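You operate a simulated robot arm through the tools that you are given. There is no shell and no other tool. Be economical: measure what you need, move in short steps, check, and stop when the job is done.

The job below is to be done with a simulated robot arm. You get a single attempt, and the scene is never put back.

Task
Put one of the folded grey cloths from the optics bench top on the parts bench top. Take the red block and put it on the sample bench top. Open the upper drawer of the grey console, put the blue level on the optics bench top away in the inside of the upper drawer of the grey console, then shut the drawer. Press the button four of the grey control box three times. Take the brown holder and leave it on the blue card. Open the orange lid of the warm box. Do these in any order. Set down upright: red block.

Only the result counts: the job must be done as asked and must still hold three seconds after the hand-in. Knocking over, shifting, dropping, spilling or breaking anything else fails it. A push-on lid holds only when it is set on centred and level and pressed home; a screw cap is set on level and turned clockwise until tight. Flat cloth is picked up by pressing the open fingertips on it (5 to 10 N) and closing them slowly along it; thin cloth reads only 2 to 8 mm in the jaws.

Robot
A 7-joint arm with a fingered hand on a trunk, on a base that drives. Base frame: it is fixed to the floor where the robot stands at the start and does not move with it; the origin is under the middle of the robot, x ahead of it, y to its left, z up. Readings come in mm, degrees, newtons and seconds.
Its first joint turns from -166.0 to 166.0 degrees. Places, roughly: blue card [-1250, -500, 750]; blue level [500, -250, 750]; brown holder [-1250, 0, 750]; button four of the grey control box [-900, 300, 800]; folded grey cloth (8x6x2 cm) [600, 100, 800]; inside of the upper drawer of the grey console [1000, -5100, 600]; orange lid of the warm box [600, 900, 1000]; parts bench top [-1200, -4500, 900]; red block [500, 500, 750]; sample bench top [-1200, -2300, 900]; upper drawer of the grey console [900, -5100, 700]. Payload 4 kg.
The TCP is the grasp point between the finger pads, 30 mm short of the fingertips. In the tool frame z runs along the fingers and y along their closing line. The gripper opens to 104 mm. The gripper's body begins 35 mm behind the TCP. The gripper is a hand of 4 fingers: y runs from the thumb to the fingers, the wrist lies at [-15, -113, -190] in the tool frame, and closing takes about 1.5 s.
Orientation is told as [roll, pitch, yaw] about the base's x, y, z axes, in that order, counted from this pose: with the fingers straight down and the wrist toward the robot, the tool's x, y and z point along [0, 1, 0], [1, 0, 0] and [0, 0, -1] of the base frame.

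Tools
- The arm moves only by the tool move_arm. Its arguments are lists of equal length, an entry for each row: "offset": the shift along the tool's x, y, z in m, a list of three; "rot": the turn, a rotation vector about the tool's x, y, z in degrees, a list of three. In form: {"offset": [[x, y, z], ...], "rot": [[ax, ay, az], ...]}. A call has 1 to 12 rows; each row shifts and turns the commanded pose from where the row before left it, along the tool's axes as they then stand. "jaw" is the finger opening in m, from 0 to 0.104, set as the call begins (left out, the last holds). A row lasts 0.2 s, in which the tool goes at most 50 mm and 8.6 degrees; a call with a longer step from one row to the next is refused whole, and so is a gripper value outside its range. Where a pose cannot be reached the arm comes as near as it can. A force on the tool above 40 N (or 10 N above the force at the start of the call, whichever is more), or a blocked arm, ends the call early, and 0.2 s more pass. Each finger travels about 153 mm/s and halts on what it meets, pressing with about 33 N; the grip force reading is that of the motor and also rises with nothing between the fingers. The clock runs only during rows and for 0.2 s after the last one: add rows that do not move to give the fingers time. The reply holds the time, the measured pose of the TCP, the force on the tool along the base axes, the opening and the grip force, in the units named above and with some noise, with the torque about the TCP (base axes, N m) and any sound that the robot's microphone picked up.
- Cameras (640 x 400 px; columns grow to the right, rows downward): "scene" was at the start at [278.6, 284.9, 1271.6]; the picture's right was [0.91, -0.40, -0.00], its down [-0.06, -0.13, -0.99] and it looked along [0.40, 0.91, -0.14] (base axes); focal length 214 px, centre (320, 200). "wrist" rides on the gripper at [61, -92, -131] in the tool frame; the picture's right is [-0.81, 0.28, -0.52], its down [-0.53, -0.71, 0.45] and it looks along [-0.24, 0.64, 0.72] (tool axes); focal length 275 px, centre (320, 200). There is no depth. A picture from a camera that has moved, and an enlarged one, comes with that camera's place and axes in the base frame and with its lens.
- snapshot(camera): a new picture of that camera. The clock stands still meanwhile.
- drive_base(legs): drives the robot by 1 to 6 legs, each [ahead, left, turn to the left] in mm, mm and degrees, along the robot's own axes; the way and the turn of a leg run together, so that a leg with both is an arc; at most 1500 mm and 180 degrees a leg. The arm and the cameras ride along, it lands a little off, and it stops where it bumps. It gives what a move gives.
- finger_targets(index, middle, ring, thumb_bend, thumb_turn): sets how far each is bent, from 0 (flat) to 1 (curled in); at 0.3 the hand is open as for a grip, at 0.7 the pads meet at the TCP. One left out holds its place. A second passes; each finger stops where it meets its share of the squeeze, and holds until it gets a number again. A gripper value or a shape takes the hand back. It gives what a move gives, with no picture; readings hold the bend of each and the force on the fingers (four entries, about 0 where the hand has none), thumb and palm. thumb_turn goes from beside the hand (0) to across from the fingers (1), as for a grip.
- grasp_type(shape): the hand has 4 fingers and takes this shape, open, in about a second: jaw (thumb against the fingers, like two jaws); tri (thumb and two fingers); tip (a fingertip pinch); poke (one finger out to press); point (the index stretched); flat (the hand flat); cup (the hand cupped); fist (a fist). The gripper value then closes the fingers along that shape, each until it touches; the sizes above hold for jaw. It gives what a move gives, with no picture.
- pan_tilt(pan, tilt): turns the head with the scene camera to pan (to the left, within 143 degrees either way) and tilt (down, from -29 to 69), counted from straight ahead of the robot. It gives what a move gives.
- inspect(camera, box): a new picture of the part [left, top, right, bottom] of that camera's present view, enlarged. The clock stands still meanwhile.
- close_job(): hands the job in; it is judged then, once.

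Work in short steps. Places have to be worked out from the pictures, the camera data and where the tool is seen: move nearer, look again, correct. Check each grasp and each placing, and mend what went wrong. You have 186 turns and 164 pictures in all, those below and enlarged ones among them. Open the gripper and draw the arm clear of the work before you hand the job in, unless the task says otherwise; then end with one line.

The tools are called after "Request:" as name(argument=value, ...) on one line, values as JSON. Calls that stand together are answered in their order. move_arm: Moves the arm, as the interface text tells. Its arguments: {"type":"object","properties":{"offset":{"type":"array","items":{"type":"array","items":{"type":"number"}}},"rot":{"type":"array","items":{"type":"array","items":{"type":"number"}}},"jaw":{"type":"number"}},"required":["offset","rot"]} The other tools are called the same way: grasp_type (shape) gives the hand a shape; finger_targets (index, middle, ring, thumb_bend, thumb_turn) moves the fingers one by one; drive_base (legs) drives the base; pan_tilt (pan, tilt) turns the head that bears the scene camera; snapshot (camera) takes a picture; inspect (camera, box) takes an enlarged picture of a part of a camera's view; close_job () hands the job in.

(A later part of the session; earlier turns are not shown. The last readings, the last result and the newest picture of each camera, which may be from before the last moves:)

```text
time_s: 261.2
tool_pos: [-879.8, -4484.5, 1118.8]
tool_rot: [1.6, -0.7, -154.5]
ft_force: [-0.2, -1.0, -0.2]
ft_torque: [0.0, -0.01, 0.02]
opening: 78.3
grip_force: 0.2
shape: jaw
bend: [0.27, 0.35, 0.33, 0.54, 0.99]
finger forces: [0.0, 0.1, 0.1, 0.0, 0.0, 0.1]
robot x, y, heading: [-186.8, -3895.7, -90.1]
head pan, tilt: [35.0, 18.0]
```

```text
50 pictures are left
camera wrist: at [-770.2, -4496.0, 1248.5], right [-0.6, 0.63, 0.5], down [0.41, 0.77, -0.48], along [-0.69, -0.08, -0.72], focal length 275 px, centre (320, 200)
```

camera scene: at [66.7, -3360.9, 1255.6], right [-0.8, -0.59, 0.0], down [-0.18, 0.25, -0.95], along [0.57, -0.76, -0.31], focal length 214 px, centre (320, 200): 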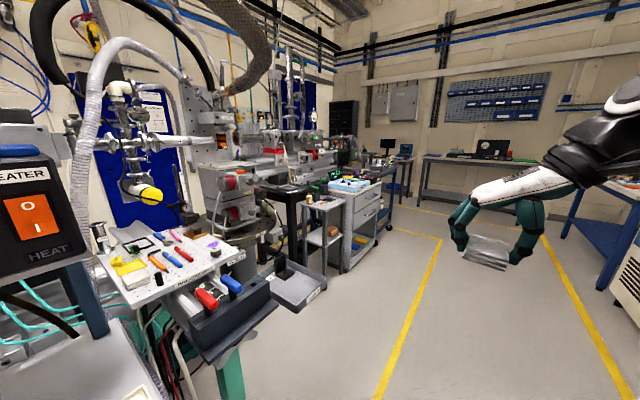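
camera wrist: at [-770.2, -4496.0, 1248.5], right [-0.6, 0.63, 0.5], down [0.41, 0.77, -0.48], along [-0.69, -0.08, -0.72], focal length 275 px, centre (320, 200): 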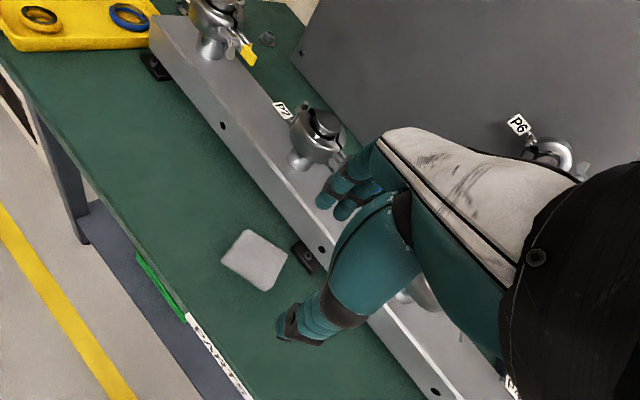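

Cloth rests on the parts bench. I swing the empty hand back to the front-left for the drawer of the grey console.

Request:
move_arm(offset=[[0, -0.045, -0.02], [0, -0.045, -0.02], [0, -0.045, 0], [0.0475, -0.002, 0], [0.0475, -0.002, 0], [0.0475, -0.002, 0], [0.0475, -0.002, 0], [0.0475, -0.002, 0], [0.0475, -0.002, 0], [0.0475, -0.002, 0], [0.0475, -0.002, 0], [0.0475, -0.002, 0]], rot=[[0, 0, 0], [0, 0, 0], [0, 0, 0], [0, 0, -5.4], [0, 0, -5.4], [0, 0, -5.4], [0, 0, -5.4], [0, 0, -5.4], [0, 0, -5.4], [0, 0, -5.4], [0, 0, -5.4], [0, 0, -5.4]])

Request:
move_arm(offset=[[0.0475, -0.002, 0], [0.0475, -0.002, 0], [0.0475, -0.002, 0], [0.0475, -0.002, 0], [0.0475, -0.002, 0], [0.0475, -0.002, 0], [0.0475, -0.002, 0], [0.0475, -0.002, 0], [0.0475, -0.002, 0], [0.0475, -0.002, 0], [0.0475, -0.002, 0]], rot=[[0, 0, -5.4], [0, 0, -5.4], [0, 0, -5.4], [0, 0, -5.4], [0, 0, -5.4], [0, 0, -5.4], [0, 0, -5.4], [0, 0, -5.4], [0, 0, -5.4], [0, 0, -5.4], [0, 0, -5.4]])

Request:
drive_base(legs=[[200, 200, 0]])

Request:
pan_tilt(pan=30, tilt=28)

Request:
snapshot(camera="scene")

```text
time_s: 263.8
tool_pos: [-440.3, -4694.3, 1166.5]
tool_rot: [0.4, -1.6, -105.7]
ft_force: [-0.5, 0.0, 0.8]
ft_torque: [0.03, -0.01, 0.01]
opening: 78.3
grip_force: 0.1
shape: jaw
bend: [0.27, 0.35, 0.33, 0.54, 0.99]
finger forces: [0.0, 0.0, 0.1, 0.0, 0.0, 0.0]
robot x, y, heading: [-189.7, -3900.6, -90.3]
head pan, tilt: [35.0, 18.0]
```

```text
time_s: 266.2
tool_pos: [44.6, -4576.3, 1161.1]
tool_rot: [-1.4, -1.2, -46.4]
ft_force: [-0.2, -0.3, -0.1]
ft_torque: [0.03, 0.0, -0.04]
opening: 78.2
grip_force: 0.1
shape: jaw
bend: [0.27, 0.35, 0.33, 0.54, 0.99]
finger forces: [0.1, 0.1, 0.0, 0.1, 0.1, 0.0]
robot x, y, heading: [-183.3, -3899.1, -90.2]
head pan, tilt: [35.0, 18.0]
```

```text
time_s: 268.1
tool_pos: [242.6, -4778.2, 1160.9]
tool_rot: [-1.2, -1.2, -46.4]
ft_force: [1.3, -0.3, 0.7]
ft_torque: [-0.02, -0.04, -0.01]
opening: 78.5
grip_force: 0.1
shape: jaw
bend: [0.27, 0.35, 0.33, 0.54, 0.99]
finger forces: [0.0, 0.1, 0.0, 0.0, 0.1, 0.0]
robot x, y, heading: [12.7, -4098.2, -90.0]
head pan, tilt: [35.0, 18.0]
```

```text
time_s: 268.9
tool_pos: [242.0, -4779.5, 1161.2]
tool_rot: [-1.3, -1.2, -46.4]
ft_force: [0.0, 0.0, 0.2]
ft_torque: [-0.01, -0.02, 0.0]
opening: 78.6
grip_force: 0.0
shape: jaw
bend: [0.27, 0.35, 0.33, 0.54, 0.99]
finger forces: [0.0, 0.0, 0.1, 0.1, 0.0, 0.0]
robot x, y, heading: [7.5, -4098.9, -90.1]
head pan, tilt: [30.0, 28.0]
```

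```text
49 pictures are left
camera scene: at [259.4, -4418.6, 1239.6], right [-0.87, -0.5, 0.0], down [-0.23, 0.41, -0.88], along [0.44, -0.76, -0.47], focal length 214 px, centre (320, 200)
```

scene: 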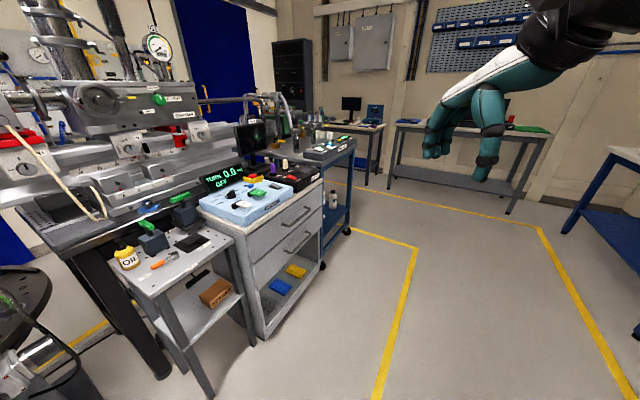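

Zoom on the console's drawers.

Request:
inspect(camera="scene", box=[210, 160, 350, 270])

```text
3.64 times, centred on (280, 215) of scene
camera zoom: at [259.4, -4418.6, 1239.6], right [-0.87, -0.5, 0.0], down [-0.23, 0.41, -0.88], along [0.44, -0.76, -0.47], focal length 780 px, centre (466, 146)
```

zoom: 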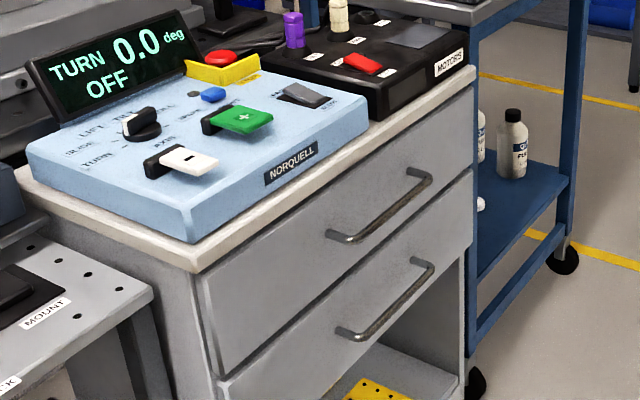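

I drive a bit closer and turn the hand to face +x to get a second view of the handle.

Request:
drive_base(legs=[[230, 80, 0]])

Request:
move_arm(offset=[[0, 0, 0], [0, 0, 0], [0, 0, 0], [0, 0, 0], [0, 0, 0], [0, 0, 0]], rot=[[0, 0, -7.7], [0, 0, -7.7], [0, 0, -7.7], [0, 0, -7.7], [0, 0, -7.7], [0, 0, -7.7]], jaw=0.104)

Request:
snapshot(camera="wrist")

Request:
inspect(camera="scene", box=[190, 160, 350, 290])

```text
time_s: 270.6
tool_pos: [325.4, -5011.6, 1160.7]
tool_rot: [-1.3, -1.1, -46.3]
ft_force: [-0.9, -0.3, 0.2]
ft_torque: [-0.02, -0.02, -0.03]
opening: 78.3
grip_force: 0.0
shape: jaw
bend: [0.27, 0.35, 0.33, 0.54, 0.99]
finger forces: [0.0, 0.1, 0.0, 0.1, 0.1, 0.1]
robot x, y, heading: [93.0, -4331.8, -90.0]
head pan, tilt: [30.0, 28.0]
```

```text
time_s: 272.1
tool_pos: [323.8, -5011.2, 1159.0]
tool_rot: [-1.7, 0.1, 0.0]
ft_force: [0.1, 0.1, 0.3]
ft_torque: [0.0, -0.01, 0.02]
opening: 95.8
grip_force: 0.1
shape: jaw
bend: [0.32, 0.31, 0.3, 0.31, 0.98]
finger forces: [0.0, 0.0, 0.1, 0.0, 0.0, 0.0]
robot x, y, heading: [90.3, -4333.3, -90.0]
head pan, tilt: [30.0, 28.0]
```

```text
47 pictures are left
camera wrist: at [233.1, -4945.1, 1288.2], right [0.28, -0.79, 0.54], down [-0.71, -0.55, -0.44], along [0.64, -0.27, -0.72], focal length 275 px, centre (320, 200)
```

wrist: 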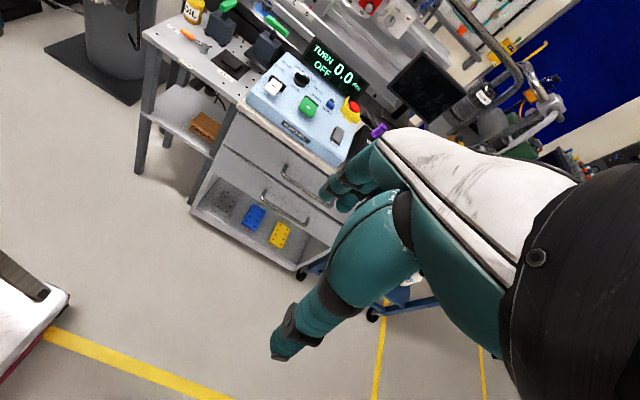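

```text
3.08 times, centred on (270, 225) of scene
camera zoom: at [340.4, -4650.2, 1239.5], right [-0.87, -0.5, 0.0], down [-0.24, 0.41, -0.88], along [0.44, -0.76, -0.47], focal length 660 px, centre (474, 123)
```

zoom: 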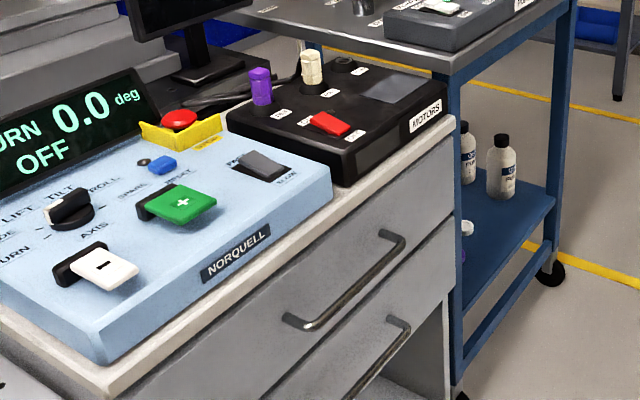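

The handle triangulates to y≈-5037…-5225, x≈793, z≈672, face about 35 mm behind. I place the base at about (148,-4447), and tilt the hand forward 50°.

Request:
drive_base(legs=[[115, 55, 0]])

Request:
move_arm(offset=[[0, 0, 0], [0, 0, 0], [0, 0, 0], [0, 0, 0], [0, 0, 0], [0, 0, 0]], rot=[[-8.3, 0, 0], [-8.3, 0, 0], [-8.3, 0, 0], [-8.3, 0, 0], [-8.3, 0, 0], [-8.3, 0, 0]])

Request:
snapshot(camera="wrist")

```text
time_s: 273.3
tool_pos: [378.5, -5125.6, 1160.3]
tool_rot: [-1.9, 0.1, 0.0]
ft_force: [0.6, -0.4, 1.3]
ft_torque: [0.01, 0.01, -0.04]
opening: 95.9
grip_force: 0.0
shape: jaw
bend: [0.32, 0.31, 0.3, 0.31, 0.98]
finger forces: [0.0, 0.0, 0.1, 0.0, 0.1, 0.0]
robot x, y, heading: [151.0, -4449.3, -89.8]
head pan, tilt: [30.0, 28.0]
```

```text
time_s: 274.7
tool_pos: [379.6, -5126.0, 1160.5]
tool_rot: [-2.8, -49.7, 2.0]
ft_force: [-0.4, 0.1, -0.7]
ft_torque: [-0.02, 0.01, 0.0]
opening: 96.1
grip_force: 0.1
shape: jaw
bend: [0.32, 0.31, 0.3, 0.31, 0.98]
finger forces: [0.0, 0.0, 0.1, 0.0, 0.0, 0.1]
robot x, y, heading: [148.4, -4447.3, -89.9]
head pan, tilt: [30.0, 28.0]
```

```text
45 pictures are left
camera wrist: at [220.9, -5063.4, 1171.3], right [-0.22, -0.79, 0.57], down [-0.11, -0.56, -0.82], along [0.97, -0.25, 0.03], focal length 275 px, centre (320, 200)
```

wrist: 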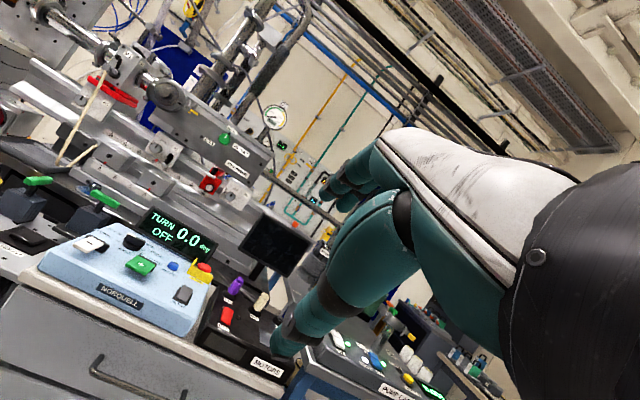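

Consistent (handle ≈ x 800, z 675). I move to a pre-grasp about 120 mm short of it along the finger direction.

Request:
move_arm(offset=[[0, -0.0093, 0.0467], [0, -0.0093, 0.0467], [0, -0.0093, 0.0467], [0, -0.0093, 0.0467], [0, -0.0093, 0.0467], [0, -0.0093, 0.0467], [0, -0.0093, 0.0467], [0, -0.0093, 0.0467], [0, -0.0093, 0.0467], [0, -0.0093, 0.0467], [0, -0.0093, 0.0467]], rot=[[0, 0, 0], [0, 0, 0], [0, 0, 0], [0, 0, 0], [0, 0, 0], [0, 0, 0], [0, 0, 0], [0, 0, 0], [0, 0, 0], [0, 0, 0], [0, 0, 0]])

Request:
pan_tilt(pan=40, tilt=45)

Request:
snapshot(camera="scene")

Request:
snapshot(camera="wrist")

```text
time_s: 277.1
tool_pos: [704.4, -5140.7, 751.6]
tool_rot: [-2.9, -49.7, 2.0]
ft_force: [0.2, -0.4, 0.4]
ft_torque: [-0.01, 0.03, -0.03]
opening: 96.1
grip_force: 0.0
shape: jaw
bend: [0.32, 0.31, 0.3, 0.31, 0.98]
finger forces: [0.0, 0.0, 0.0, 0.1, 0.1, 0.0]
robot x, y, heading: [147.7, -4447.1, -89.9]
head pan, tilt: [30.0, 28.0]
```

```text
time_s: 277.9
tool_pos: [704.4, -5139.8, 751.1]
tool_rot: [-2.7, -49.6, 2.0]
ft_force: [0.1, -0.8, -0.8]
ft_torque: [-0.01, -0.01, -0.01]
opening: 95.8
grip_force: 0.2
shape: jaw
bend: [0.32, 0.31, 0.3, 0.31, 0.98]
finger forces: [0.1, 0.0, 0.0, 0.0, 0.1, 0.1]
robot x, y, heading: [150.4, -4442.9, -89.9]
head pan, tilt: [40.0, 45.0]
```

```text
44 pictures are left
camera scene: at [402.2, -4748.5, 1213.8], right [-0.77, -0.64, 0.0], down [-0.45, 0.54, -0.71], along [0.46, -0.54, -0.71], focal length 214 px, centre (320, 200)
```

scene: 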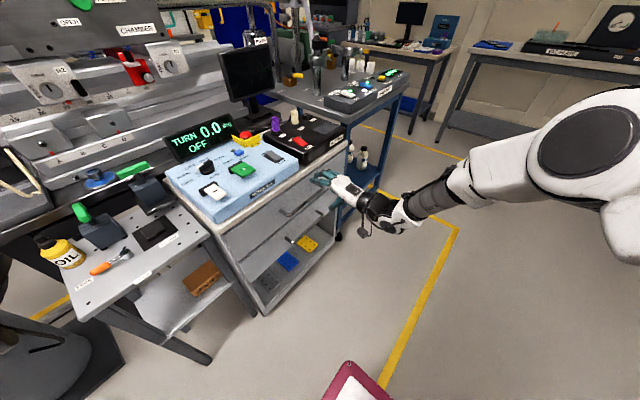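

```text
43 pictures are left
camera wrist: at [546.7, -5077.6, 762.4], right [-0.22, -0.79, 0.57], down [-0.12, -0.56, -0.82], along [0.97, -0.24, 0.03], focal length 275 px, centre (320, 200)
```

wrist: 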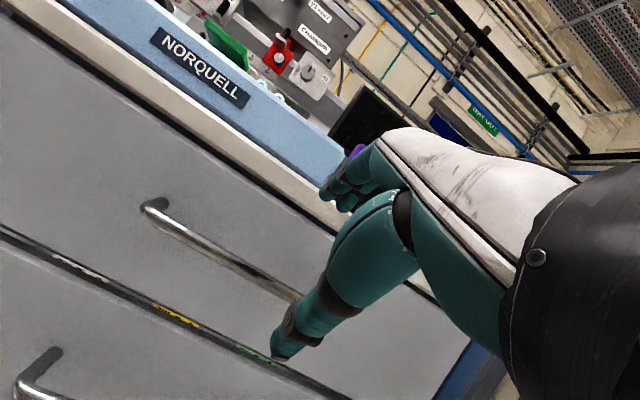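

Bar now at about x 792, z 686: 109 mm ahead along the fingers. I narrow the opening to 50 mm and advance 95 mm.

Request:
move_arm(offset=[[0, 0.003, 0.02], [0, 0.0035, 0.025], [0, 0, 0.025], [0, 0, 0.015], [0, 0, 0.01]], rot=[[0, 0, 0], [0, 0, 0], [0, 0, 0], [0, 0, 0], [0, 0, 0]], jaw=0.055)

Request:
snapshot(camera="wrist")

Request:
inspect(camera="scene", box=[270, 150, 398, 240])

```text
time_s: 279.0
tool_pos: [766.8, -5143.6, 699.8]
tool_rot: [-2.7, -49.7, 1.7]
ft_force: [-24.5, 4.0, 3.4]
ft_torque: [-0.1, -0.52, -0.01]
opening: 46.9
grip_force: 0.0
shape: jaw
bend: [0.75, 0.5, 0.43, 0.7, 1.0]
finger forces: [5.8, 15.5, 2.2, 0.0, 0.0, 0.0]
robot x, y, heading: [149.0, -4445.6, -90.2]
head pan, tilt: [40.0, 45.0]
stopped in row 5: the force on the tool passed its limit at 47 N (the readings are from after the stop); the commanded pose is now the measured one
```

```text
42 pictures are left
camera wrist: at [609.5, -5081.5, 711.6], right [-0.22, -0.79, 0.57], down [-0.12, -0.56, -0.82], along [0.97, -0.25, 0.03], focal length 275 px, centre (320, 200)
```

wrist: 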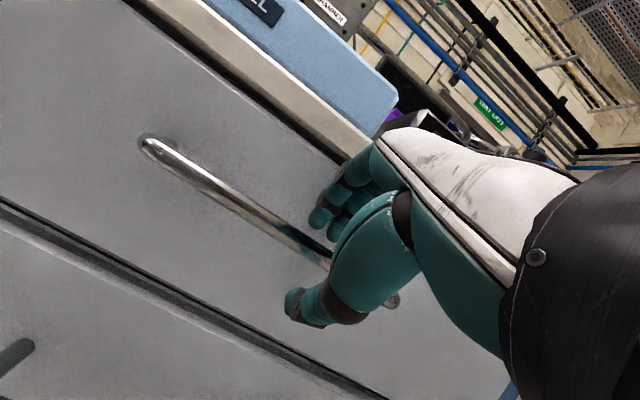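

```text
4.44 times, centred on (334, 195) of scene
camera zoom: at [400.2, -4748.6, 1213.9], right [-0.77, -0.64, 0.0], down [-0.45, 0.54, -0.71], along [0.45, -0.54, -0.71], focal length 953 px, centre (258, 222)
```

zoom: 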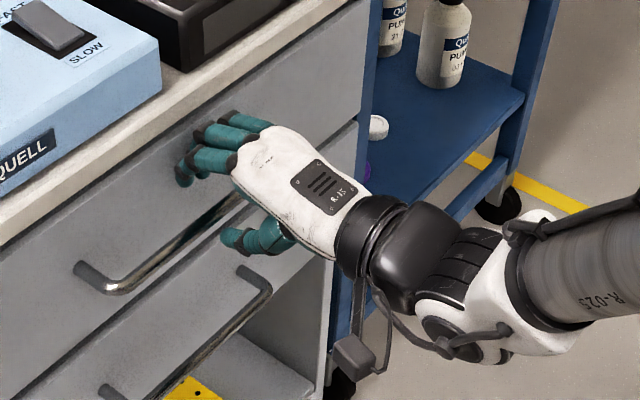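

Fingers above the bar and thumb below, tips on the drawer face. I narrow to 30 mm, shift to centre, and advance a touch before closing.

Request:
move_arm(offset=[[0, 0, -0.006], [0, 0, 0], [0, 0.002, 0.006], [0, 0.002, 0.006], [0, 0, 0.005]], rot=[[0, 0, 0], [0, 0, 0], [0, 0, 0], [0, 0, 0], [0, 0, 0]], jaw=0.03)

Request:
move_arm(offset=[[0, 0, 0], [0, 0, 0], [0, 0, 0], [0, 0, 0], [0, 0, 0]], rot=[[0, 0, 0], [0, 0, 0], [0, 0, 0], [0, 0, 0], [0, 0, 0]], jaw=0.0)

Request:
inspect(camera="wrist", box=[120, 100, 440, 340])

```text
time_s: 280.2
tool_pos: [778.2, -5146.8, 698.4]
tool_rot: [-3.0, -49.9, 1.7]
ft_force: [-35.7, -1.1, 11.6]
ft_torque: [-0.08, -0.61, -0.28]
opening: 25.3
grip_force: 0.1
shape: tri
bend: [0.75, 0.75, 0.99, 0.74, 1.0]
finger forces: [12.0, 23.7, 0.0, 0.0, 0.0, 0.0]
robot x, y, heading: [148.3, -4448.8, -90.2]
head pan, tilt: [40.0, 45.0]
```

```text
time_s: 281.4
tool_pos: [780.7, -5144.5, 693.9]
tool_rot: [-2.5, -49.5, 1.8]
ft_force: [-16.9, -1.3, -29.7]
ft_torque: [0.0, -0.19, 0.0]
opening: 16.8
grip_force: 33.0
shape: tri
bend: [0.75, 0.73, 1.0, 0.78, 1.0]
finger forces: [0.1, 0.0, 0.0, 0.0, 33.4, 0.0]
robot x, y, heading: [147.3, -4444.8, -90.0]
head pan, tilt: [40.0, 45.0]
```

```text
1.67 times, centred on (280, 220) of wrist
camera zoom: at [622.1, -5081.5, 706.1], right [-0.22, -0.79, 0.57], down [-0.12, -0.56, -0.82], along [0.97, -0.25, 0.03], focal length 459 px, centre (387, 167)
```

zoom: 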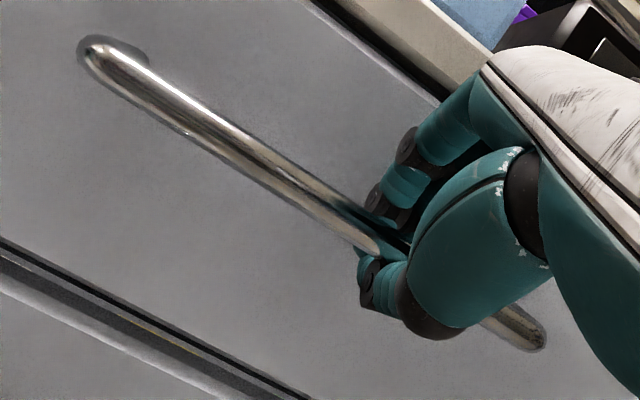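

The bar is held between two fingers and thumb. I pull gently along -x.

Request:
move_arm(offset=[[0, -0.0064, -0.0077], [0, -0.0096, -0.0115], [0, -0.0128, -0.0153], [0, -0.0128, -0.0153]], rot=[[0, 0, 0], [0, 0, 0], [0, 0, 0], [0, 0, 0]])

Request:
inspect(camera="scene", box=[220, 130, 412, 260])

```text
time_s: 282.4
tool_pos: [714.8, -5144.8, 694.5]
tool_rot: [-2.7, -49.5, 1.8]
ft_force: [-0.5, -3.4, -35.7]
ft_torque: [0.0, -0.39, 0.02]
opening: 17.0
grip_force: 32.7
shape: tri
bend: [0.75, 0.74, 1.0, 0.77, 1.0]
finger forces: [0.0, 0.0, 0.1, 0.1, 33.3, 0.0]
robot x, y, heading: [146.6, -4449.3, -89.9]
head pan, tilt: [40.0, 45.0]
```

```text
3.08 times, centred on (316, 195) of scene
camera zoom: at [402.3, -4749.7, 1213.2], right [-0.77, -0.64, 0.0], down [-0.46, 0.54, -0.71], along [0.45, -0.54, -0.71], focal length 660 px, centre (332, 215)
```

zoom: 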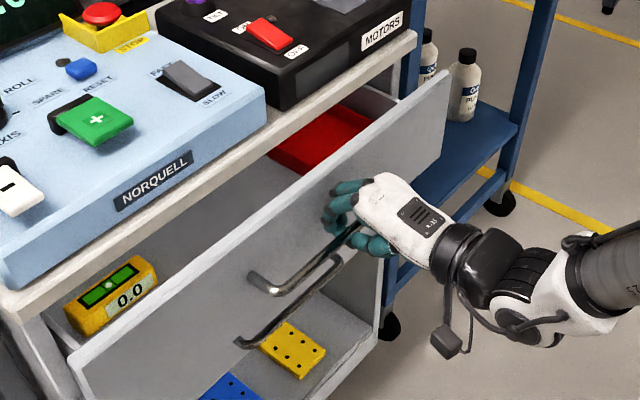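

The drawer opens. I pull about 180 mm more.

Request:
move_arm(offset=[[0, -0.0193, -0.023], [0, -0.0193, -0.023], [0, -0.0193, -0.023], [0, -0.0193, -0.023], [0, -0.0193, -0.023], [0, -0.0193, -0.023]], rot=[[0, 0, 0], [0, 0, 0], [0, 0, 0], [0, 0, 0], [0, 0, 0], [0, 0, 0]])

Request:
snapshot(camera="scene")

```text
time_s: 283.8
tool_pos: [534.8, -5144.1, 695.5]
tool_rot: [-2.7, -49.6, 1.7]
ft_force: [-0.2, -5.3, -36.5]
ft_torque: [-0.08, -0.37, 0.08]
opening: 16.9
grip_force: 33.2
shape: tri
bend: [0.75, 0.74, 1.0, 0.77, 1.0]
finger forces: [0.1, 0.0, 0.0, 0.0, 32.6, 0.0]
robot x, y, heading: [151.7, -4447.9, -90.0]
head pan, tilt: [40.0, 45.0]
```

```text
38 pictures are left
camera scene: at [402.0, -4749.8, 1213.2], right [-0.77, -0.64, 0.0], down [-0.46, 0.54, -0.71], along [0.45, -0.54, -0.71], focal length 214 px, centre (320, 200)
```

scene: 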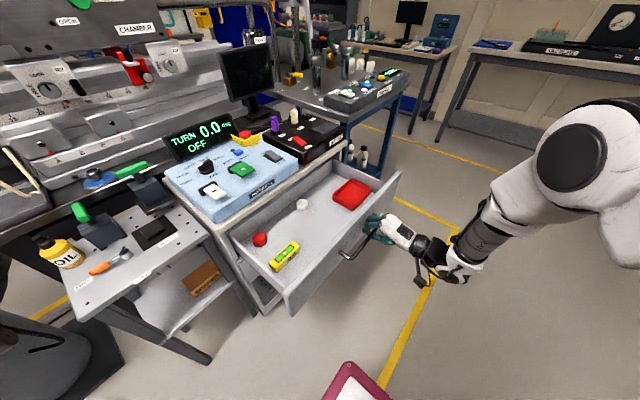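

Open about 245 mm, with free room inside. I release the handle, back off along the fingers and rise.

Request:
move_arm(offset=[[0, 0, 0], [0, 0, 0], [0, 0, 0], [0, 0, 0], [0, 0, -0.03], [0, 0, -0.04], [0, 0, -0.04], [0, 0.0306, -0.0257], [0, 0.0306, -0.0257], [0, 0.0306, -0.0257], [0, 0.0306, -0.0257], [0, 0.0306, -0.0257]], rot=[[0, 0, 0], [0, 0, 0], [0, 0, 0], [0, 0, 0], [0, 0, 0], [0, 0, 0], [0, 0, 0], [0, 0, 0], [0, 0, 0], [0, 0, 0], [0, 0, 0], [0, 0, 0]], jaw=0.06)

Request:
move_arm(offset=[[0, 0.0306, -0.0257], [0, 0.0256, -0.03], [0, 0.02, -0.033], [0, 0, -0.03], [0, 0, 0], [0, 0, 0]], rot=[[8.3, 0, 0], [8.3, 0, 0], [8.3, 0, 0], [8.3, 0, 0], [8.3, 0, 0], [8.3, 0, 0]], jaw=0.09)

Request:
snapshot(camera="scene")

```text
time_s: 286.4
tool_pos: [450.5, -5134.1, 967.9]
tool_rot: [-2.6, -49.7, 1.7]
ft_force: [0.5, -0.1, -0.3]
ft_torque: [-0.05, -0.03, 0.0]
opening: 54.9
grip_force: 0.1
shape: tri
bend: [0.74, 0.43, 0.99, 0.68, 1.0]
finger forces: [0.0, 0.0, 0.0, 0.0, 0.0, 0.0]
robot x, y, heading: [149.2, -4443.6, -90.2]
head pan, tilt: [40.0, 45.0]
```

```text
time_s: 287.8
tool_pos: [436.8, -5128.5, 1113.7]
tool_rot: [-1.9, 0.0, -0.4]
ft_force: [-0.7, -0.5, -0.1]
ft_torque: [-0.02, -0.02, 0.02]
opening: 82.7
grip_force: 0.1
shape: jaw
bend: [0.27, 0.34, 0.32, 0.5, 0.99]
finger forces: [0.1, 0.0, 0.0, 0.0, 0.1, 0.0]
robot x, y, heading: [145.9, -4447.7, -89.9]
head pan, tilt: [40.0, 45.0]
```

```text
37 pictures are left
camera scene: at [401.1, -4748.8, 1213.7], right [-0.77, -0.64, 0.0], down [-0.45, 0.54, -0.71], along [0.45, -0.54, -0.71], focal length 214 px, centre (320, 200)
```

scene: 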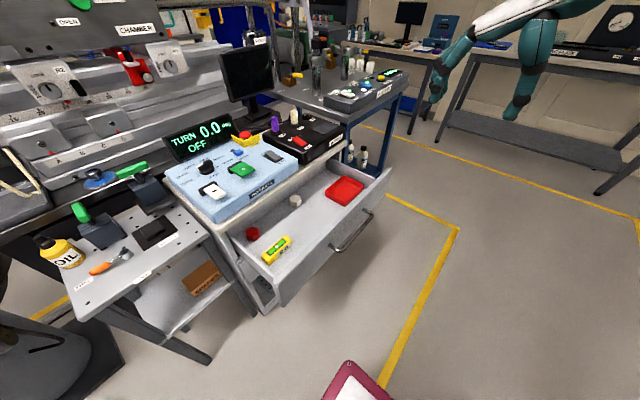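

Drawer stands open. Now I drive back up the aisle to fetch the blue level.

Request:
drive_base(legs=[[0, -300, 0], [-1500, 0, 0], [-1500, 0, 0], [-1500, 0, 0], [-530, 0, 0]])

```text
time_s: 313.7
tool_pos: [160.7, -68.4, 1113.8]
tool_rot: [-1.7, 0.0, -0.6]
ft_force: [-0.4, -0.3, 0.0]
ft_torque: [0.01, -0.02, 0.02]
opening: 82.8
grip_force: 0.0
shape: jaw
bend: [0.27, 0.34, 0.32, 0.5, 0.99]
finger forces: [0.1, 0.0, 0.0, 0.0, 0.1, 0.1]
robot x, y, heading: [-129.5, 612.6, -90.0]
head pan, tilt: [40.0, 45.0]
```

Shift left to the bench and look at the level.

Request:
drive_base(legs=[[0, 190, 0]])

Request:
pan_tilt(pan=38, tilt=35)

Request:
inspect(camera="scene", box=[240, 140, 400, 260])

Request:
snapshot(camera="wrist")

```text
time_s: 315.3
tool_pos: [353.7, -68.7, 1114.1]
tool_rot: [-1.8, 0.0, -0.6]
ft_force: [0.3, 0.6, -0.1]
ft_torque: [-0.01, 0.01, 0.05]
opening: 83.0
grip_force: 0.0
shape: jaw
bend: [0.27, 0.34, 0.32, 0.5, 0.99]
finger forces: [0.1, 0.0, 0.1, 0.0, 0.0, 0.1]
robot x, y, heading: [66.8, 610.1, -90.0]
head pan, tilt: [40.0, 45.0]
```

```text
time_s: 316.0
tool_pos: [352.7, -68.3, 1113.7]
tool_rot: [-1.9, 0.0, -0.5]
ft_force: [-0.6, -1.1, 0.0]
ft_torque: [-0.02, 0.01, 0.01]
opening: 83.1
grip_force: 0.0
shape: jaw
bend: [0.27, 0.34, 0.32, 0.5, 0.99]
finger forces: [0.0, 0.0, 0.0, 0.0, 0.0, 0.1]
robot x, y, heading: [63.6, 617.7, -90.2]
head pan, tilt: [38.0, 35.0]
```

```text
3.33 times, centred on (320, 200) of scene
camera zoom: at [319.6, 304.7, 1228.5], right [-0.79, -0.61, 0.0], down [-0.35, 0.45, -0.82], along [0.5, -0.65, -0.57], focal length 715 px, centre (320, 200)
```

zoom: 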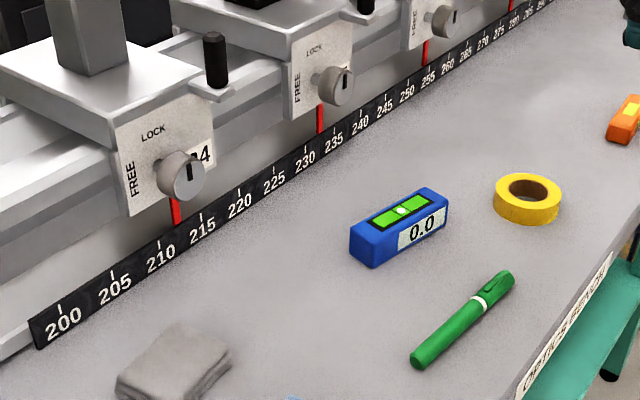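

```text
35 pictures are left
camera wrist: at [262.6, -2.0, 1240.9], right [0.27, -0.8, 0.54], down [-0.72, -0.54, -0.44], along [0.64, -0.27, -0.72], focal length 275 px, centre (320, 200)
```

wrist: 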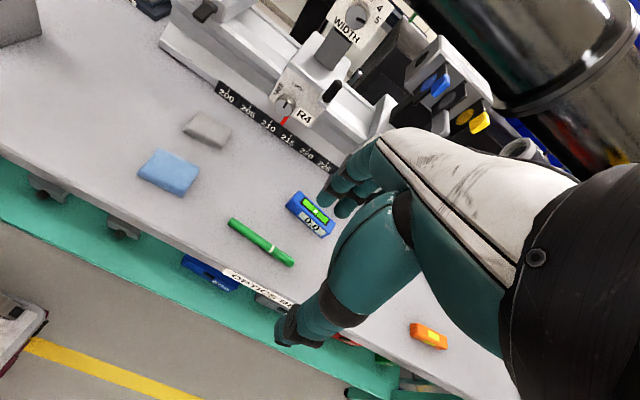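

Level at about (577,-152), top ≈845, its long side nearly along y (~10° turned). I move over it and turn the hand 10°.

Request:
move_arm(offset=[[-0.0112, 0.032, 0.0263], [-0.0112, 0.032, 0.0263], [-0.0112, 0.032, 0.0263], [-0.0112, 0.032, 0.0263], [-0.0112, 0.032, 0.0263], [-0.0112, 0.032, 0.0263], [-0.0112, 0.032, 0.0263], [0, 0, 0], [0, 0, 0]], rot=[[0, 0.6, 0], [0, 0.6, 0], [0, 0.6, 0], [0, 0, 0], [0, 0, 0], [0, 0, 0], [0, 0, 0], [0, 0, -5.2], [0, 0, -5.2]])

Request:
snapshot(camera="wrist")

Request:
inspect(camera="scene", box=[260, 140, 420, 240])

```text
time_s: 318.0
tool_pos: [576.8, -149.5, 929.9]
tool_rot: [0.1, 0.0, 10.0]
ft_force: [0.4, -0.1, -0.3]
ft_torque: [-0.05, -0.01, 0.01]
opening: 83.2
grip_force: 0.1
shape: jaw
bend: [0.27, 0.34, 0.32, 0.5, 0.99]
finger forces: [0.1, 0.0, 0.0, 0.0, 0.1, 0.1]
robot x, y, heading: [63.2, 617.5, -89.9]
head pan, tilt: [38.0, 35.0]
```

```text
34 pictures are left
camera wrist: at [476.6, -105.4, 1059.4], right [0.41, -0.75, 0.52], down [-0.61, -0.65, -0.45], along [0.68, -0.13, -0.72], focal length 275 px, centre (320, 200)
```

wrist: 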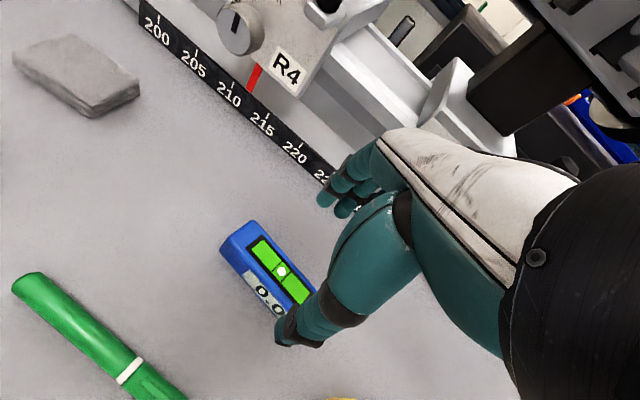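

```text
4.00 times, centred on (340, 190) of scene
camera zoom: at [319.7, 304.8, 1228.5], right [-0.79, -0.61, 0.0], down [-0.35, 0.45, -0.82], along [0.5, -0.65, -0.57], focal length 858 px, centre (240, 240)
```

zoom: 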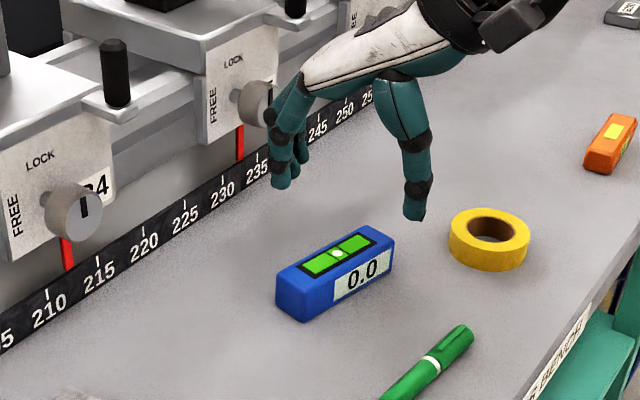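

Well aligned over the level. I descend to z≈852.

Request:
move_arm(offset=[[0, 0, 0.03], [0, 0, 0.025], [0, 0, 0.013], [0, 0, 0.007]], rot=[[0, 0, 0], [0, 0, 0], [0, 0, 0], [0, 0, 0]])

Request:
move_arm(offset=[[0, 0, 0], [0, 0, 0], [0, 0, 0], [0, 0, 0], [0, 0, 0], [0, 0, 0], [0, 0, 0], [0, 0, 0]], rot=[[0, 0, 0], [0, 0, 0], [0, 0, 0], [0, 0, 0], [0, 0, 0], [0, 0, 0], [0, 0, 0], [0, 0, 0]], jaw=0.01)

Request:
inspect(camera="scene", box=[260, 140, 420, 240])

```text
time_s: 319.0
tool_pos: [576.3, -148.7, 855.2]
tool_rot: [-0.1, 0.0, 10.0]
ft_force: [0.2, -0.1, 0.0]
ft_torque: [0.02, 0.03, -0.02]
opening: 82.8
grip_force: 0.0
shape: jaw
bend: [0.27, 0.34, 0.32, 0.5, 0.99]
finger forces: [0.0, 0.0, 0.0, 0.0, 0.0, 0.0]
robot x, y, heading: [66.5, 615.8, -90.4]
head pan, tilt: [38.0, 35.0]
```

```text
time_s: 320.8
tool_pos: [577.1, -149.3, 855.4]
tool_rot: [0.1, 0.0, 9.9]
ft_force: [-0.8, 0.5, 1.3]
ft_torque: [0.0, 0.02, 0.05]
opening: 21.7
grip_force: 33.1
shape: tri
bend: [0.73, 0.61, 1.0, 0.72, 1.0]
finger forces: [14.6, 17.0, 0.1, 0.0, 31.7, 0.1]
robot x, y, heading: [64.1, 613.8, -90.0]
head pan, tilt: [38.0, 35.0]
```

```text
4.00 times, centred on (340, 190) of scene
camera zoom: at [319.7, 304.7, 1228.5], right [-0.79, -0.61, 0.0], down [-0.35, 0.45, -0.82], along [0.5, -0.65, -0.57], focal length 858 px, centre (240, 240)
```

zoom: 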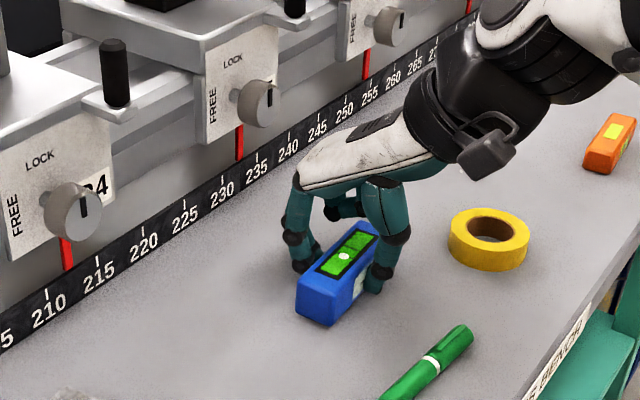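

Gripped. I lift and draw toward the aisle.

Request:
move_arm(offset=[[0, 0, -0.02], [0, 0, -0.03], [0, 0, -0.045], [0, 0, -0.045], [0, 0, -0.045], [0, -0.02, -0.04], [0, -0.04, -0.02], [0, -0.045, 0], [0, -0.045, 0], [0, -0.045, 0], [0, -0.03, 0]], rot=[[0, 0, 0], [0, 0, 0], [0, 0, 0], [0, 0, 0], [0, 0, 0], [0, 0, 0], [0, 0, 0], [0, 0, 0], [0, 0, 0], [0, 0, 0], [0, 0, 0]])

Request:
snapshot(camera="wrist")

```text
time_s: 323.2
tool_pos: [355.4, -186.6, 1099.8]
tool_rot: [0.0, 0.0, 9.9]
ft_force: [1.0, -0.4, -1.4]
ft_torque: [-0.01, 0.03, 0.01]
opening: 21.8
grip_force: 32.7
shape: tri
bend: [0.73, 0.61, 1.0, 0.72, 1.0]
finger forces: [14.7, 17.2, 0.1, 0.0, 31.8, 0.0]
robot x, y, heading: [64.8, 611.8, -90.4]
head pan, tilt: [38.0, 35.0]
```

```text
31 pictures are left
camera wrist: at [255.7, -143.1, 1229.5], right [0.41, -0.75, 0.52], down [-0.61, -0.65, -0.45], along [0.68, -0.13, -0.73], focal length 275 px, centre (320, 200)
```

wrist: 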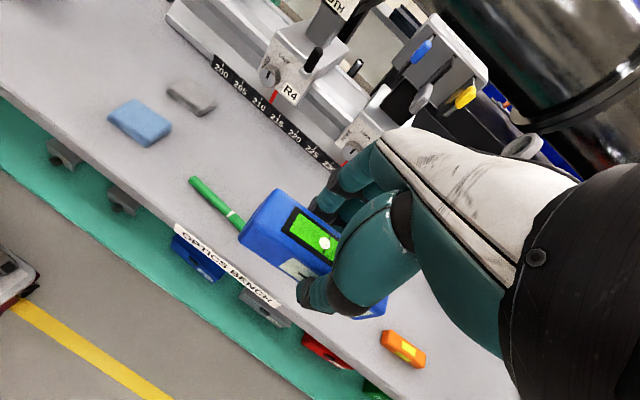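

Level held well. I drive back down the aisle toward the console.

Request:
drive_base(legs=[[0, -200, 0], [1500, 0, 0], [1500, 0, 0], [1500, 0, 0], [530, 0, 0]])

Request:
pan_tilt(pan=40, tilt=40)

Request:
snapshot(camera="scene")

```text
time_s: 348.6
tool_pos: [257.5, -5220.8, 1099.6]
tool_rot: [0.0, -0.1, 11.2]
ft_force: [-0.7, 0.4, -2.3]
ft_torque: [0.0, -0.02, 0.03]
opening: 21.5
grip_force: 33.1
shape: tri
bend: [0.73, 0.61, 1.0, 0.72, 1.0]
finger forces: [14.5, 17.2, 0.1, 0.0, 31.9, 0.0]
robot x, y, heading: [-50.0, -4425.1, -89.0]
head pan, tilt: [38.0, 35.0]
```

```text
time_s: 349.2
tool_pos: [257.3, -5222.2, 1099.9]
tool_rot: [0.0, 0.0, 11.2]
ft_force: [-0.1, -0.3, -1.7]
ft_torque: [0.0, 0.01, -0.02]
opening: 21.5
grip_force: 32.6
shape: tri
bend: [0.73, 0.61, 1.0, 0.72, 1.0]
finger forces: [14.7, 17.2, 0.0, 0.0, 31.9, 0.0]
robot x, y, heading: [-50.7, -4424.6, -88.8]
head pan, tilt: [40.0, 40.0]
```

```text
30 pictures are left
camera scene: at [211.5, -4724.8, 1221.0], right [-0.75, -0.66, 0.0], down [-0.42, 0.48, -0.77], along [0.5, -0.58, -0.64], focal length 214 px, centre (320, 200)
```

scene: 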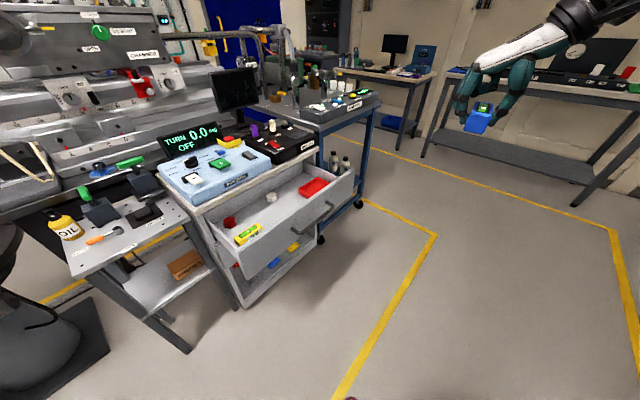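

Drawer remains open. I move left into stance.

Request:
drive_base(legs=[[20, 200, -1]])

Request:
inspect(camera="scene", box=[190, 130, 414, 290])

```text
time_s: 350.8
tool_pos: [443.2, -5243.0, 1099.5]
tool_rot: [0.0, 0.0, 10.2]
ft_force: [-0.5, -0.4, -1.1]
ft_torque: [-0.02, -0.03, 0.0]
opening: 21.6
grip_force: 32.7
shape: tri
bend: [0.73, 0.61, 1.0, 0.72, 1.0]
finger forces: [14.6, 17.2, 0.0, 0.0, 31.8, 0.0]
robot x, y, heading: [150.8, -4441.6, -89.8]
head pan, tilt: [40.0, 40.0]
```

```text
2.50 times, centred on (302, 210) of scene
camera zoom: at [407.1, -4746.7, 1221.0], right [-0.76, -0.64, 0.0], down [-0.41, 0.49, -0.77], along [0.49, -0.59, -0.64], focal length 536 px, centre (365, 175)
```

zoom: 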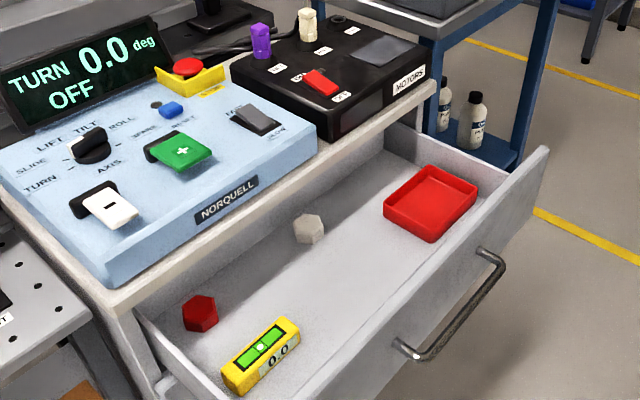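

Plenty of room; target about (718,-5105). I turn the hand to yaw -60 and move above the drawer.

Request:
move_arm(offset=[[0, 0, 0], [0, 0, 0], [0, 0, 0], [0, 0, 0], [0, 0, 0], [0, 0, 0], [0, 0, 0], [0, 0, 0], [0, 0, 0]], rot=[[0, 0, 7.8], [0, 0, 7.8], [0, 0, 7.8], [0, 0, 7.8], [0, 0, 7.8], [0, 0, 7.8], [0, 0, 7.8], [0, 0, 7.8], [0, 0, 7.8]])

Request:
move_arm(offset=[[0.0341, 0.002, 0.024], [0.0341, 0.002, 0.024], [0.0341, 0.002, 0.024], [0.0341, 0.002, 0.024], [0.0341, 0.002, 0.024], [0.0341, 0.002, 0.024], [0.0341, 0.002, 0.024], [0.0341, 0.002, 0.024], [0.0341, 0.002, 0.024]], rot=[[0, 0, 0], [0, 0, 0], [0, 0, 0], [0, 0, 0], [0, 0, 0], [0, 0, 0], [0, 0, 0], [0, 0, 0], [0, 0, 0]])

Request:
snapshot(camera="wrist")

Request:
inspect(camera="scene", box=[190, 130, 414, 290])

```text
time_s: 352.8
tool_pos: [443.7, -5243.9, 1099.8]
tool_rot: [0.1, 0.1, -60.2]
ft_force: [-1.2, -1.0, -1.6]
ft_torque: [0.02, -0.01, 0.0]
opening: 21.6
grip_force: 33.0
shape: tri
bend: [0.73, 0.61, 1.0, 0.72, 1.0]
finger forces: [14.5, 17.1, 0.1, 0.0, 31.7, 0.1]
robot x, y, heading: [152.0, -4442.7, -89.8]
head pan, tilt: [40.0, 40.0]
```

```text
time_s: 355.0
tool_pos: [684.1, -5163.6, 902.3]
tool_rot: [0.9, -1.0, -65.2]
ft_force: [1.1, 0.3, -2.7]
ft_torque: [-0.07, 0.04, -0.03]
opening: 21.8
grip_force: 32.9
shape: tri
bend: [0.73, 0.61, 1.0, 0.72, 1.0]
finger forces: [14.5, 17.4, 0.0, 0.0, 32.0, 0.0]
robot x, y, heading: [149.9, -4442.0, -90.1]
head pan, tilt: [40.0, 40.0]
stopped in row 9: the arm was blocked; the commanded pose is now the measured one
```

```text
28 pictures are left
camera wrist: at [699.2, -5054.1, 1030.3], right [-0.63, -0.59, 0.51], down [-0.77, 0.42, -0.48], along [0.07, -0.69, -0.72], focal length 275 px, centre (320, 200)
```

wrist: 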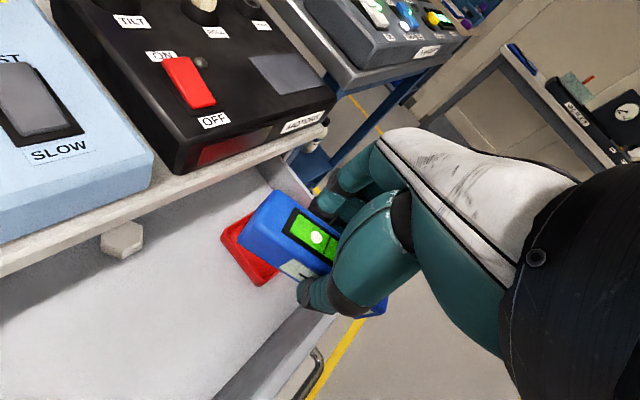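

```text
2.50 times, centred on (302, 210) of scene
camera zoom: at [399.6, -4716.8, 1187.0], right [-0.6, -0.8, 0.0], down [-0.74, 0.55, -0.4], along [0.32, -0.24, -0.92], focal length 536 px, centre (365, 175)
```

zoom: 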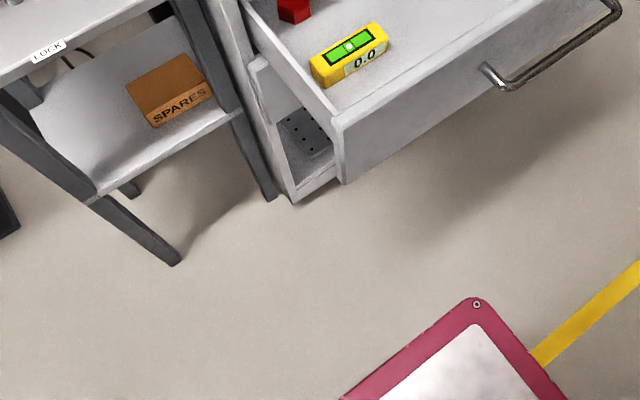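

The elbow pressed the head mast. I back off, turn the hand back toward yaw -10, and will place the base further back so the target is more ahead.

Request:
move_arm(offset=[[-0.034, -0.002, -0.03], [-0.034, -0.002, -0.03], [-0.034, -0.002, -0.03], [-0.03, 0, -0.03], [0, 0, -0.03], [0, 0, 0], [0, 0, 0], [0, 0, 0], [0, 0, 0], [0, 0, 0], [0, 0, 0]], rot=[[0, 0, 0], [0, 0, 0], [0, 0, 0], [0, 0, 0], [0, 0, 0], [0, 0, -8.3], [0, 0, -8.3], [0, 0, -8.3], [0, 0, -8.3], [0, 0, -8.3], [0, 0, -8.3]])

Request:
drive_base(legs=[[-130, 0, 0]])

Request:
pan_tilt(pan=35, tilt=40)

Request:
snapshot(camera="scene")

```text
time_s: 357.4
tool_pos: [563.5, -5208.4, 1047.1]
tool_rot: [-0.2, -1.1, -14.5]
ft_force: [-0.3, 1.1, -0.3]
ft_torque: [-0.01, -0.01, -0.03]
opening: 21.8
grip_force: 33.1
shape: tri
bend: [0.73, 0.61, 1.0, 0.72, 1.0]
finger forces: [14.5, 17.2, 0.1, 0.0, 31.7, 0.0]
robot x, y, heading: [150.4, -4441.0, -89.8]
head pan, tilt: [40.0, 40.0]
```

```text
time_s: 358.7
tool_pos: [564.5, -5077.4, 1044.4]
tool_rot: [-0.2, -1.1, -14.6]
ft_force: [0.8, 0.8, -1.4]
ft_torque: [0.02, -0.01, 0.01]
opening: 21.5
grip_force: 33.2
shape: tri
bend: [0.73, 0.61, 1.0, 0.72, 1.0]
finger forces: [14.5, 17.1, 0.0, 0.1, 31.7, 0.0]
robot x, y, heading: [149.1, -4318.4, -89.8]
head pan, tilt: [40.0, 40.0]
```

```text
time_s: 359.4
tool_pos: [564.5, -5077.8, 1044.6]
tool_rot: [0.0, -1.1, -14.6]
ft_force: [0.1, 0.2, -1.2]
ft_torque: [0.02, 0.0, -0.03]
opening: 21.4
grip_force: 32.7
shape: tri
bend: [0.73, 0.61, 1.0, 0.72, 1.0]
finger forces: [14.5, 17.2, 0.0, 0.0, 31.7, 0.0]
robot x, y, heading: [149.9, -4310.1, -89.6]
head pan, tilt: [35.0, 40.0]
```

```text
26 pictures are left
camera scene: at [401.1, -4621.5, 1221.0], right [-0.82, -0.58, 0.0], down [-0.37, 0.53, -0.77], along [0.44, -0.63, -0.64], focal length 214 px, centre (320, 200)
```

scene: 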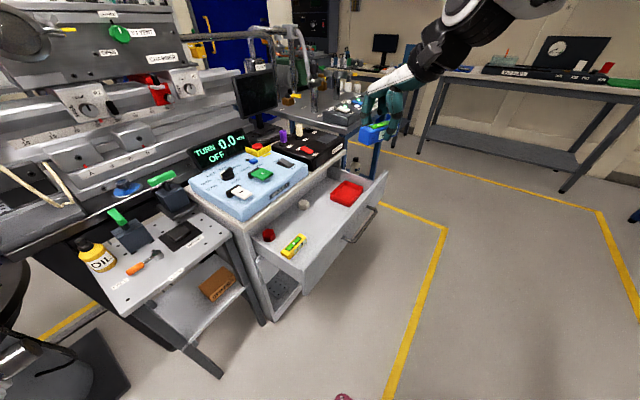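

Head is free again. With the new stance I move over the drawer at yaw -15 to (728,-5110,850).

Request:
move_arm(offset=[[0.0017, 0.0277, 0.0325], [0.0017, 0.0277, 0.0325], [0.0017, 0.0277, 0.0325], [0.0017, 0.0277, 0.0325], [0.0017, 0.0277, 0.0325], [0.0017, 0.0277, 0.0325]], rot=[[0, 0, 0], [0, 0, 0], [0, 0, 0], [0, 0, 0], [0, 0, 0], [0, 0, 0]])

Request:
inspect(camera="scene", box=[210, 110, 434, 270])

Request:
snapshot(camera="wrist")

```text
time_s: 360.8
tool_pos: [731.8, -5112.1, 854.7]
tool_rot: [0.0, -1.2, -14.5]
ft_force: [0.1, 0.3, -0.9]
ft_torque: [0.02, -0.02, 0.0]
opening: 21.4
grip_force: 33.1
shape: tri
bend: [0.73, 0.61, 1.0, 0.72, 1.0]
finger forces: [14.5, 17.1, 0.0, 0.0, 31.8, 0.1]
robot x, y, heading: [148.7, -4313.6, -89.8]
head pan, tilt: [35.0, 40.0]
```

```text
2.50 times, centred on (322, 190) of scene
camera zoom: at [400.7, -4621.5, 1221.0], right [-0.82, -0.58, 0.0], down [-0.37, 0.53, -0.77], along [0.44, -0.63, -0.64], focal length 536 px, centre (315, 225)
```

zoom: 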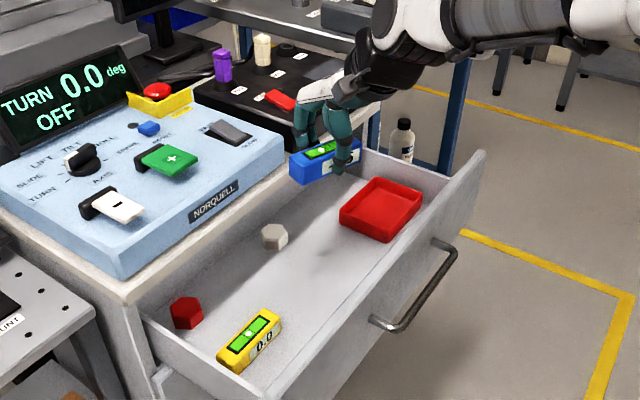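

```text
24 pictures are left
camera wrist: at [656.9, -5027.8, 981.8], right [0.05, -0.85, 0.52], down [-0.82, -0.34, -0.47], along [0.58, -0.4, -0.71], focal length 275 px, centre (320, 200)
```

wrist: 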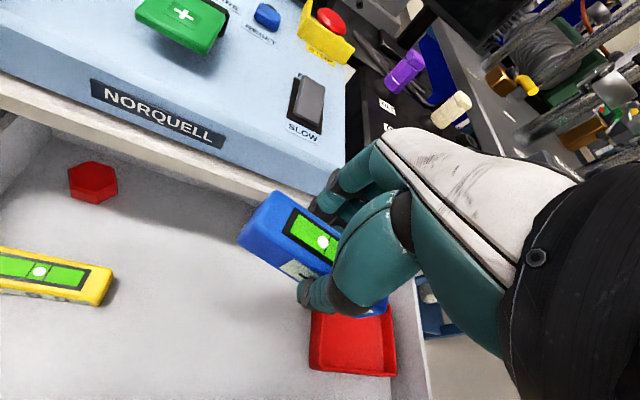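

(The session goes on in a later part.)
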